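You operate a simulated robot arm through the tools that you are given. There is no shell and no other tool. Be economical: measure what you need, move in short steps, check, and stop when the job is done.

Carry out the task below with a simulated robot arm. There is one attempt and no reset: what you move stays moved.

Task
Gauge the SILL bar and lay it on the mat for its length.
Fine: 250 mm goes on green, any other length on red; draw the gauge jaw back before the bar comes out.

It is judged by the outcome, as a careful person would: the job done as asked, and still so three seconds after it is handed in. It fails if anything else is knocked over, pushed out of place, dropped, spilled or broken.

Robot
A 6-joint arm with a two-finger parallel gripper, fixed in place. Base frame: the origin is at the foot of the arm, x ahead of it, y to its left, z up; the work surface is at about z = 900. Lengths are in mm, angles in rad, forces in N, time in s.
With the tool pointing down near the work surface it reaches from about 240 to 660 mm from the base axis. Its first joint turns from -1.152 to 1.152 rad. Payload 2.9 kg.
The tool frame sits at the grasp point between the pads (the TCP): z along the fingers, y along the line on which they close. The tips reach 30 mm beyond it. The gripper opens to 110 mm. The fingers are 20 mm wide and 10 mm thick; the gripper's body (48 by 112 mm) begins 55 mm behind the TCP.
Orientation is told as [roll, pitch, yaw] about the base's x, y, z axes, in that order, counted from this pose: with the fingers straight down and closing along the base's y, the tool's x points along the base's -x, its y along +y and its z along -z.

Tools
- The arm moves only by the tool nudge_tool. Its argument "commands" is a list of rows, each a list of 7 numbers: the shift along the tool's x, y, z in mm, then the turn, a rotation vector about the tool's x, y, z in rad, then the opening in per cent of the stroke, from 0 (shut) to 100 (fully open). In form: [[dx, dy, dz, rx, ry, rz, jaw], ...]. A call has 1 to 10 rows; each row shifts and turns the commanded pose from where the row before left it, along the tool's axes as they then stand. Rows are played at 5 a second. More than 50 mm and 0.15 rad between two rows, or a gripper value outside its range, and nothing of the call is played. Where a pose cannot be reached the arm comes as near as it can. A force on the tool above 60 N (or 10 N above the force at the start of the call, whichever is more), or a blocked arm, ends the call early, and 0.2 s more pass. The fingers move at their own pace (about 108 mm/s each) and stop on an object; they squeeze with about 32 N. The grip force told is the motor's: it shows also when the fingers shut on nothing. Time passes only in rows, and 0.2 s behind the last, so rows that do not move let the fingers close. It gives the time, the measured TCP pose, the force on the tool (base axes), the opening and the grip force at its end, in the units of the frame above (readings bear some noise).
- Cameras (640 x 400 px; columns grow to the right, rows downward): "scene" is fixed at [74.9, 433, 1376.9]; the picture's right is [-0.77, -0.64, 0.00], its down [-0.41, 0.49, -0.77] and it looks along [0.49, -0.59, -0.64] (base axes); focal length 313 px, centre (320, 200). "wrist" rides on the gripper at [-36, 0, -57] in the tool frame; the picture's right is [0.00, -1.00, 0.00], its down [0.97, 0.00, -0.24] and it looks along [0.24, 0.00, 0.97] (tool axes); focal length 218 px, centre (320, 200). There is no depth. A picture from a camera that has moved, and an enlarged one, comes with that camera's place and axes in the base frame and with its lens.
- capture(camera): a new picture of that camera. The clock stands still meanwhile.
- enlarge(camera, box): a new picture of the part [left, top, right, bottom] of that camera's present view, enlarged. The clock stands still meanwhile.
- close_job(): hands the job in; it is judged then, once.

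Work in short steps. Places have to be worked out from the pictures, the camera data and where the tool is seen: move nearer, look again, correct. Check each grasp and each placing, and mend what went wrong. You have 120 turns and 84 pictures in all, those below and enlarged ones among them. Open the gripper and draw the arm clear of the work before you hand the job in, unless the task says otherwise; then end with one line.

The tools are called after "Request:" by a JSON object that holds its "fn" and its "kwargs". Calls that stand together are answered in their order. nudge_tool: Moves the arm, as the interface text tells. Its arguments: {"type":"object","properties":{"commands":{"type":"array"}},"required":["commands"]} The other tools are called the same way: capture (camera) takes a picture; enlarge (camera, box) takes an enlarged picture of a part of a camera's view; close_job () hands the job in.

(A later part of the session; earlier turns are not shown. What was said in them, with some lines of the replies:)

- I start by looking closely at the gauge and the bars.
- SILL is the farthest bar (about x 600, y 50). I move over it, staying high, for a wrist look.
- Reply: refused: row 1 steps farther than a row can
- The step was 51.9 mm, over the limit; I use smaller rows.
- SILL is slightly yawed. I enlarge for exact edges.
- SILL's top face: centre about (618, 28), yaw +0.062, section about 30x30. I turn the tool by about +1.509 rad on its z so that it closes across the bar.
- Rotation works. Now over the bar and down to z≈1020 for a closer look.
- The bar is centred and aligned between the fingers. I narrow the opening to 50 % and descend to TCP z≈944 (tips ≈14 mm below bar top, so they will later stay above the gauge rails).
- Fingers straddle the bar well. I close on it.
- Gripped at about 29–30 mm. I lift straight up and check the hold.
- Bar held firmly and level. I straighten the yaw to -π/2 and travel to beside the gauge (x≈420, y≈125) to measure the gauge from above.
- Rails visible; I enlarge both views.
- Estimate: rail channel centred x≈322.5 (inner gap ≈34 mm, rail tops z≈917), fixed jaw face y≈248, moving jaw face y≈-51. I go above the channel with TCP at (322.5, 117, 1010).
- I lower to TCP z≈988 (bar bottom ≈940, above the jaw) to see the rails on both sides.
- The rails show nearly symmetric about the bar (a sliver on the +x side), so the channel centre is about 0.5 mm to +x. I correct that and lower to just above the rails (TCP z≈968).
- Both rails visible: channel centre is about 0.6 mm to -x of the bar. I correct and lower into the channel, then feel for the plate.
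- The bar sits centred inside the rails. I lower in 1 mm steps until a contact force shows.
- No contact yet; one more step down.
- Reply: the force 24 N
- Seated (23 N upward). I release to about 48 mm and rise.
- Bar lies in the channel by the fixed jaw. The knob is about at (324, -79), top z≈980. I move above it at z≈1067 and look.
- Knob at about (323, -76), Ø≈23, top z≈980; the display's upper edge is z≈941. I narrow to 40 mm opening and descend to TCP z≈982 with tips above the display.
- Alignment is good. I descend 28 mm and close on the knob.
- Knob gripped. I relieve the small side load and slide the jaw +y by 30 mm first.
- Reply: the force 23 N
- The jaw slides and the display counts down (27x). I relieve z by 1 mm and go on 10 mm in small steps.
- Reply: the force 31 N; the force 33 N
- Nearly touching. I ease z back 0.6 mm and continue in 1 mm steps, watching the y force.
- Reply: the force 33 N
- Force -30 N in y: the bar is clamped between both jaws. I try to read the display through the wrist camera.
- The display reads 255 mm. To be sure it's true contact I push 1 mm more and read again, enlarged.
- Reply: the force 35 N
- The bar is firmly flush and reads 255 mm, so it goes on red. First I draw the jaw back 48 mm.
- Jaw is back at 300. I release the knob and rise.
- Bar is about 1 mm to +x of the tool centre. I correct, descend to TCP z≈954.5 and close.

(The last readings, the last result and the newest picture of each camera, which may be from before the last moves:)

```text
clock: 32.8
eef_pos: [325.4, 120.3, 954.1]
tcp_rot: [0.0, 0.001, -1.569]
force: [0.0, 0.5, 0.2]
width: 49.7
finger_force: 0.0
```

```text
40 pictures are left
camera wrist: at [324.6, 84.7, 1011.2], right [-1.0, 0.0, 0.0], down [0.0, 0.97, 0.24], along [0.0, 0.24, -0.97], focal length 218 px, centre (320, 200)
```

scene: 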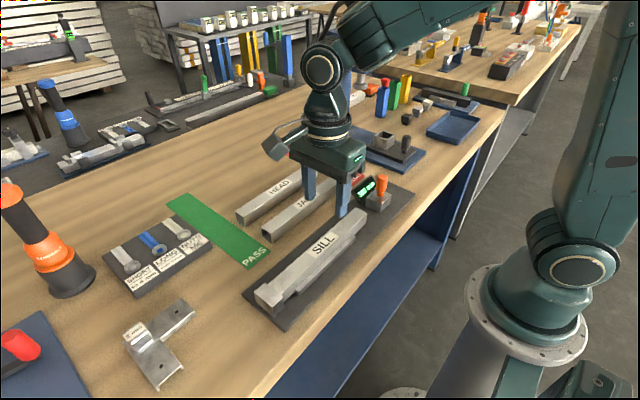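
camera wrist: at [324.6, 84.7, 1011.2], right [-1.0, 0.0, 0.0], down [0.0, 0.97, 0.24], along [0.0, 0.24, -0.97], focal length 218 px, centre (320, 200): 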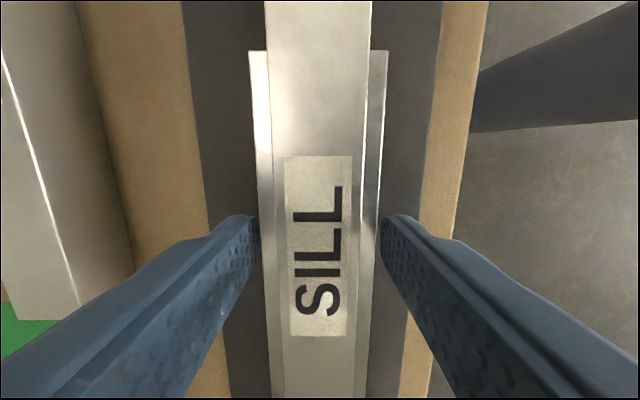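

Well centred; close, then lift straight up.

Request:
{"fn": "nudge_tool", "kwargs": {"commands": [[0, 0, 0, 0, 0, 0, 0], [0, 0, 0, 0, 0, 0, 0], [0, 0, 0, 0, 0, 0, 0]]}}

Request:
{"fn": "nudge_tool", "kwargs": {"commands": [[0, 0, -5, 0, 0, 0, 0], [0, 0, -10, 0, 0, 0, 0], [0, 0, -30, 0, 0, 0, 0], [0, 0, -40, 0, 0, 0, 0], [0, 0, -25, 0, 0, 0, 0], [0, 0, 0, 0, 0, 0, 0]]}}

Request:
{"fn": "capture", "kwargs": {"camera": "scene"}}

```text
clock: 33.6
eef_pos: [324.7, 119.7, 954.2]
tcp_rot: [0.0, 0.0, -1.569]
force: [-0.2, -1.0, -0.5]
width: 29.2
finger_force: 32.3
```

```text
clock: 35.0
eef_pos: [325.0, 119.1, 1066.8]
tcp_rot: [0.0, -0.001, -1.57]
force: [-0.3, -0.3, -1.5]
width: 29.2
finger_force: 32.0
```

```text
39 pictures are left
```

scene: 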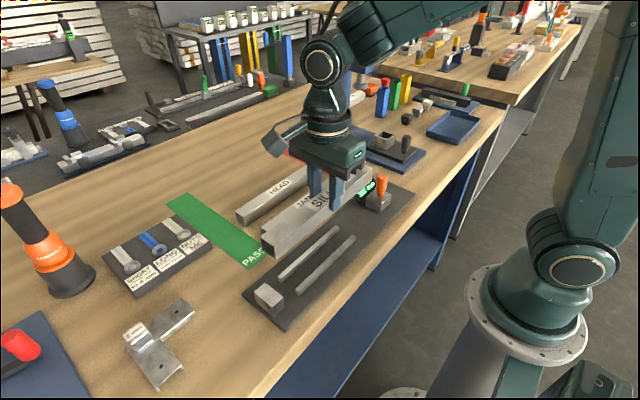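

Held well. I carry it at z≈1067 to around (520, -60), clear of everything, then rotate back to yaw 0 so the bar lies along the red mat.

Request:
{"fn": "nudge_tool", "kwargs": {"commands": [[-28, 39, 0, 0, 0, 0, 0], [-29, 39, 0, 0, 0, 0, 0], [-30, 39, 0, 0, 0, 0, 0], [-30, 39, 0, 0, 0, 0, 0], [-30, 39, 0, 0, 0, 0, 0], [-30, 0, 0, 0, 0, 0, 0], [0, 0, 0, 0, 0, 0, 0]]}}

Request:
{"fn": "nudge_tool", "kwargs": {"commands": [[0, 0, 0, 0, 0, -0.149, 0], [0, 0, 0, 0, 0, -0.149, 0], [0, 0, 0, 0, 0, -0.149, 0], [0, 0, 0, 0, 0, -0.149, 0], [0, 0, 0, 0, 0, -0.149, 0], [0, 0, 0, 0, 0, -0.149, 0], [0, 0, 0, 0, 0, -0.149, 0], [0, 0, 0, 0, 0, -0.149, 0], [0, 0, 0, 0, 0, -0.149, 0], [0, 0, 0, 0, 0, -0.149, 0]]}}

Request:
{"fn": "nudge_tool", "kwargs": {"commands": [[0, 0, 0, 0, 0, -0.08, 0], [0, 0, 0, 0, 0, 0, 0]]}}

Request:
{"fn": "capture", "kwargs": {"camera": "wrist"}}

Request:
{"fn": "capture", "kwargs": {"camera": "scene"}}

```text
clock: 36.6
eef_pos: [520.1, -57.2, 1064.9]
tcp_rot: [0.0, 0.001, -1.569]
force: [0.0, -0.5, -0.8]
width: 29.0
finger_force: 31.5
```

```text
clock: 38.8
eef_pos: [519.4, -56.8, 1065.5]
tcp_rot: [0.0, 0.001, -0.076]
force: [0.9, 0.5, -1.8]
width: 29.4
finger_force: 31.7
```

```text
clock: 39.4
eef_pos: [520.1, -56.8, 1066.4]
tcp_rot: [0.001, -0.001, 0.003]
force: [1.0, 0.1, -1.7]
width: 29.2
finger_force: 32.0
```

```text
38 pictures are left
camera wrist: at [556.2, -56.2, 1122.5], right [0.0, -1.0, 0.0], down [-0.97, 0.0, 0.24], along [-0.24, 0.0, -0.97], focal length 218 px, centre (320, 200)
```

wrist: 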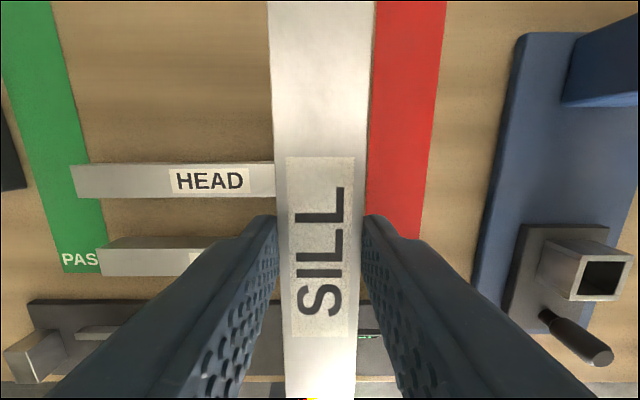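

```text
37 pictures are left
```

scene: 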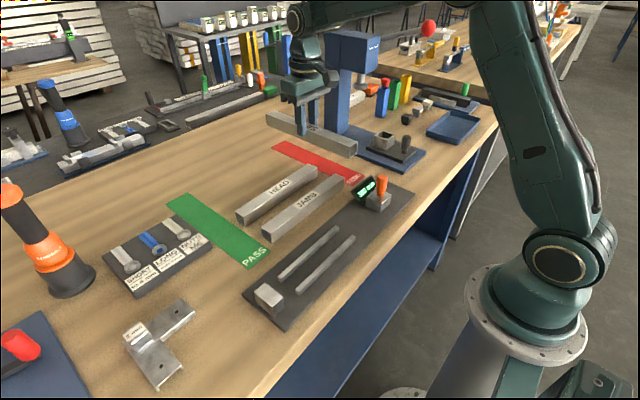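

Red mat spans about x 415–702, y -103…-165, so I aim the bar centre at (558, -134): TCP (559, -134). I move there at height and look.

Request:
{"fn": "nudge_tool", "kwargs": {"commands": [[-20, -39, 0, 0, 0, 0, 0], [-19, -38.5, 0, 0, 0, 0, 0], [0, 0, 35, 0, 0, 0, 0], [0, 0, 0, 0, 0, 0, 0]]}}

Request:
{"fn": "capture", "kwargs": {"camera": "wrist"}}

Request:
{"fn": "enlarge", "kwargs": {"camera": "scene", "box": [220, 70, 440, 230]}}

```text
clock: 40.4
eef_pos: [559.1, -134.0, 1030.7]
tcp_rot: [-0.001, 0.0, 0.002]
force: [-0.5, 1.3, -1.5]
width: 29.4
finger_force: 31.6
```

```text
36 pictures are left
camera wrist: at [594.9, -134.1, 1088.2], right [0.0, -1.0, 0.0], down [-0.97, 0.0, 0.24], along [-0.24, 0.0, -0.97], focal length 218 px, centre (320, 200)
```

wrist: 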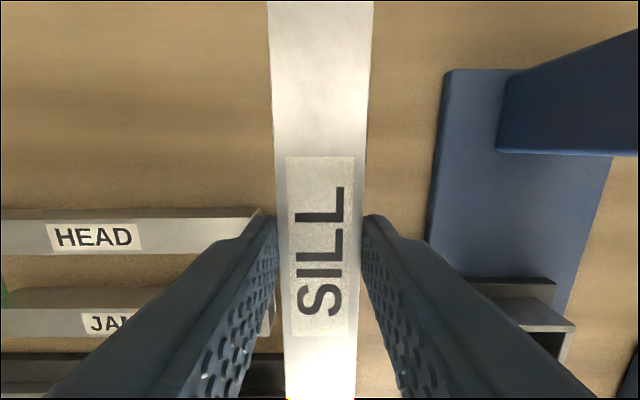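

```text
2.50 times, centred on (330, 150) of scene
camera zoom: at [75.0, 433.0, 1376.9], right [-0.77, -0.64, 0.0], down [-0.41, 0.49, -0.77], along [0.49, -0.59, -0.64], focal length 782 px, centre (295, 325)
```

zoom: 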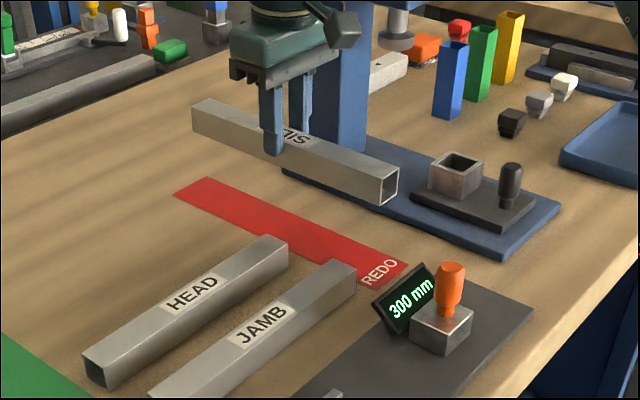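

The bar sits over the mat's centre. I lower to about 5 mm above it and check.

Request:
{"fn": "nudge_tool", "kwargs": {"commands": [[0, 0, 35, 0, 0, 0, 0], [0, 0, 30, 0, 0, 0, 0], [0, 0, 10, 0, 0, 0, 0], [0, 0, 0, 0, 0, 0, 0]]}}

Request:
{"fn": "enlarge", "kwargs": {"camera": "scene", "box": [240, 110, 400, 220]}}

Request:
{"fn": "capture", "kwargs": {"camera": "wrist"}}

```text
clock: 41.4
eef_pos: [558.2, -133.1, 956.2]
tcp_rot: [-0.001, 0.002, 0.002]
force: [-0.3, 1.0, -1.4]
width: 29.6
finger_force: 31.9
```

```text
3.64 times, centred on (320, 165) of scene
camera zoom: at [75.0, 433.0, 1376.9], right [-0.77, -0.64, 0.0], down [-0.41, 0.49, -0.77], along [0.49, -0.59, -0.64], focal length 1138 px, centre (320, 327)
```

zoom: 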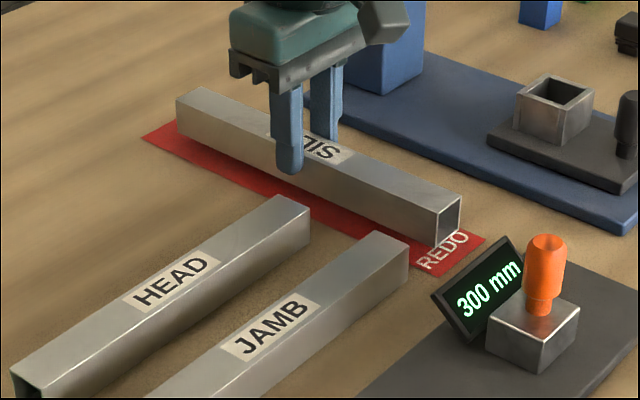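

```text
33 pictures are left
camera wrist: at [594.9, -133.0, 1012.8], right [0.0, -1.0, 0.0], down [-0.97, 0.0, 0.24], along [-0.24, 0.0, -0.97], focal length 218 px, centre (320, 200)
```

wrist: 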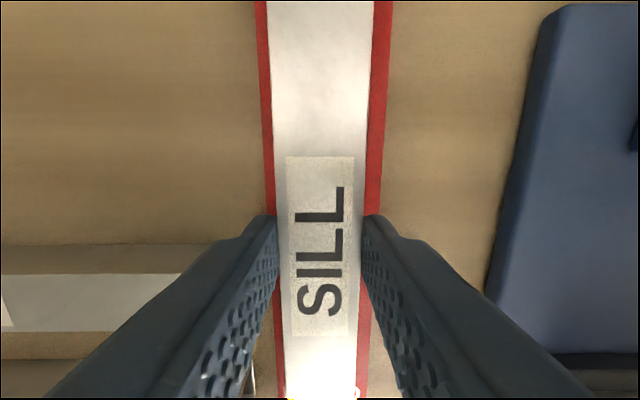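

Nicely centred (shift 1.5 mm to -y). I lower till contact in small steps.

Request:
{"fn": "nudge_tool", "kwargs": {"commands": [[0, -1.5, 2, 0, 0, 0, 0], [0, 0, 2, 0, 0, 0, 0], [0, 0, 1, 0, 0, 0, 0], [0, 0, 0, 0, 0, 0, 0]]}}

Request:
{"fn": "nudge_tool", "kwargs": {"commands": [[0, 0, 1, 0, 0, 0, 0], [0, 0, 0, 0, 0, 0, 0]]}}

```text
clock: 42.4
eef_pos: [558.4, -136.2, 951.6]
tcp_rot: [0.0, -0.001, 0.002]
force: [-0.8, 0.8, -1.4]
width: 29.2
finger_force: 31.7
```

```text
clock: 43.0
eef_pos: [559.5, -134.7, 949.4]
tcp_rot: [0.0, 0.001, 0.001]
force: [0.6, -0.5, -1.4]
width: 29.2
finger_force: 31.5
```

No contact yet; 1 mm more at a time.

Request:
{"fn": "nudge_tool", "kwargs": {"commands": [[0, 0, 0.8, 0, 0, 0, 0], [0, 0, 0, 0, 0, 0, 0]]}}

Request:
{"fn": "nudge_tool", "kwargs": {"commands": [[0, 0, 0.8, 0, 0, 0, 0], [0, 0, 0, 0, 0, 0, 0]]}}

```text
clock: 43.6
eef_pos: [559.8, -134.6, 950.0]
tcp_rot: [0.001, -0.002, 0.002]
force: [0.2, 0.1, -1.8]
width: 29.4
finger_force: 31.9
```

```text
clock: 44.2
eef_pos: [559.1, -134.7, 947.8]
tcp_rot: [0.0, 0.0, 0.002]
force: [0.4, 0.5, -1.7]
width: 29.1
finger_force: 31.8
```

Request:
{"fn": "nudge_tool", "kwargs": {"commands": [[0, 0, 0.8, 0, 0, 0, 0], [0, 0, 0, 0, 0, 0, 0]]}}

```text
clock: 44.8
eef_pos: [558.9, -135.0, 947.4]
tcp_rot: [0.0, -0.001, 0.0]
force: [-0.4, 0.6, -1.5]
width: 29.4
finger_force: 31.8
```

Still no contact (z≈947.5); another small step.

Request:
{"fn": "nudge_tool", "kwargs": {"commands": [[0, 0, 0.8, 0, 0, 0, 0], [0, 0, 0, 0, 0, 0, 0]]}}

```text
clock: 45.4
eef_pos: [558.9, -134.7, 947.6]
tcp_rot: [-0.001, -0.001, 0.002]
force: [0.7, -0.5, -1.1]
width: 28.9
finger_force: 31.9
```

Force is beginning to shift; one more step.

Request:
{"fn": "nudge_tool", "kwargs": {"commands": [[0, 0, 0.8, 0, 0, 0, 0], [0, 0, 0, 0, 0, 0, 0]]}}

```text
clock: 46.0
eef_pos: [558.8, -136.5, 945.1]
tcp_rot: [0.001, 0.001, 0.001]
force: [0.6, 0.4, -1.2]
width: 29.4
finger_force: 32.3
```

Lower than I expected; I check the view before going on.

Request:
{"fn": "enlarge", "kwargs": {"camera": "scene", "box": [240, 110, 400, 220]}}

```text
3.64 times, centred on (320, 165) of scene
camera zoom: at [75.0, 433.0, 1376.9], right [-0.77, -0.64, 0.0], down [-0.41, 0.49, -0.77], along [0.49, -0.59, -0.64], focal length 1138 px, centre (320, 327)
```

zoom: 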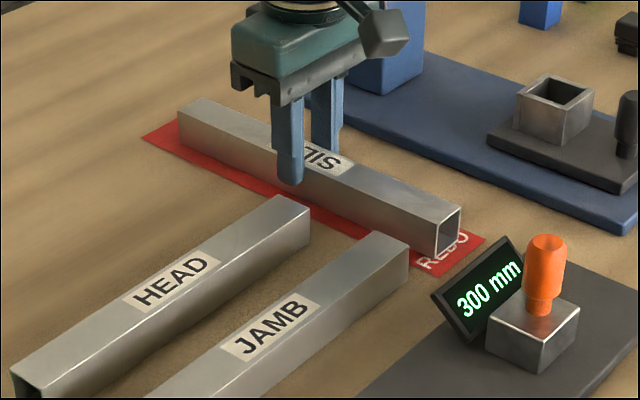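

It looks near contact, consistent with a slightly lower grip. I continue in small steps.

Request:
{"fn": "nudge_tool", "kwargs": {"commands": [[0, 0, 0.7, 0, 0, 0, 0], [0, 0, 0, 0, 0, 0, 0]]}}

Request:
{"fn": "nudge_tool", "kwargs": {"commands": [[0, 0, 0.7, 0, 0, 0, 0], [0, 0, 0, 0, 0, 0, 0]]}}

```text
clock: 46.6
eef_pos: [560.5, -134.6, 945.0]
tcp_rot: [0.0, -0.002, 0.001]
force: [-0.8, 0.6, 6.8]
width: 29.2
finger_force: 31.7
```

```text
clock: 47.2
eef_pos: [559.3, -135.2, 945.8]
tcp_rot: [-0.001, -0.001, 0.001]
force: [-3.8, 1.4, 16.6]
width: 29.3
finger_force: 32.5
```

Contact (≈17 N). I release to about 44 mm, wait, and rise straight up.

Request:
{"fn": "nudge_tool", "kwargs": {"commands": [[0, 0, -0.8, 0, 0, 0, 40], [0, 0, 0, 0, 0, 0, 40], [0, 0, -20, 0, 0, 0, 40], [0, 0, -45, 0, 0, 0, 40], [0, 0, -45, 0, 0, 0, 40], [0, 0, -40, 0, 0, 0, 40], [0, 0, 0, 0, 0, 0, 40]]}}

Request:
{"fn": "nudge_tool", "kwargs": {"commands": [[45, 15, 0, 0, 0, 0, 60], [45, 15, 0, 0, 0, 0, 60], [45, 15, 0, 0, 0, 0, 60], [0, 0, 0, 0, 0, 0, 60]]}}

Request:
{"fn": "capture", "kwargs": {"camera": "wrist"}}

Request:
{"fn": "capture", "kwargs": {"camera": "scene"}}

```text
clock: 48.8
eef_pos: [559.6, -135.5, 1094.8]
tcp_rot: [-0.001, -0.001, 0.002]
force: [-0.5, 0.2, -0.1]
width: 44.2
finger_force: 0.2
```

```text
clock: 49.8
eef_pos: [424.0, -90.7, 1096.4]
tcp_rot: [-0.001, 0.003, 0.002]
force: [-0.1, 0.0, 0.5]
width: 65.9
finger_force: 0.1
```

```text
31 pictures are left
camera wrist: at [459.7, -90.4, 1153.0], right [0.0, -1.0, 0.0], down [-0.97, 0.0, 0.24], along [-0.24, 0.0, -0.97], focal length 218 px, centre (320, 200)
```

wrist: 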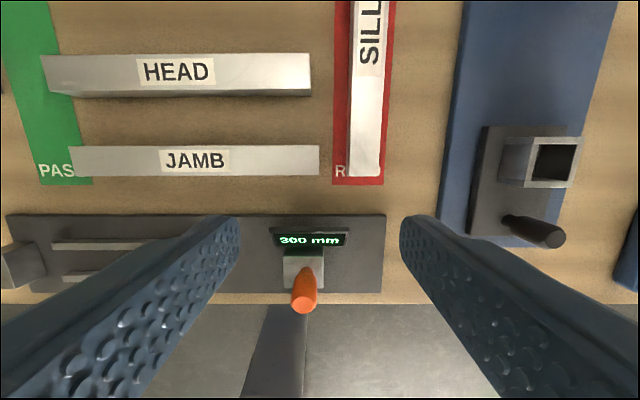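

```text
30 pictures are left
```

scene: 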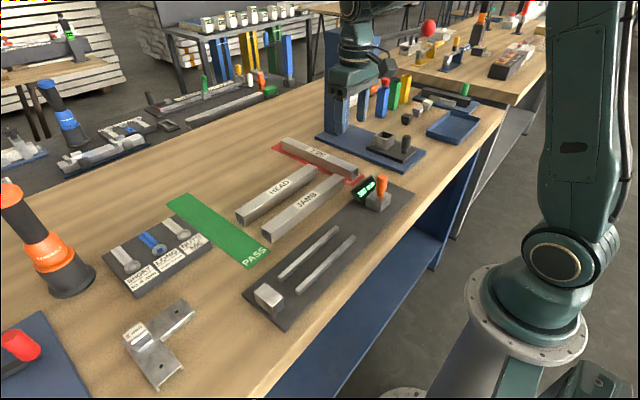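

SILL lies fully on the red mat, the jaw is at 300, everything else is in place and the arm is clear with the gripper open. I hand in.

Request:
{"fn": "close_job", "kwargs": {}}

```text
The job is handed in.
```

The SILL bar gauged 255 mm, so it is on the red mat. I drew the gauge jaw back to 300 mm before taking the bar out.
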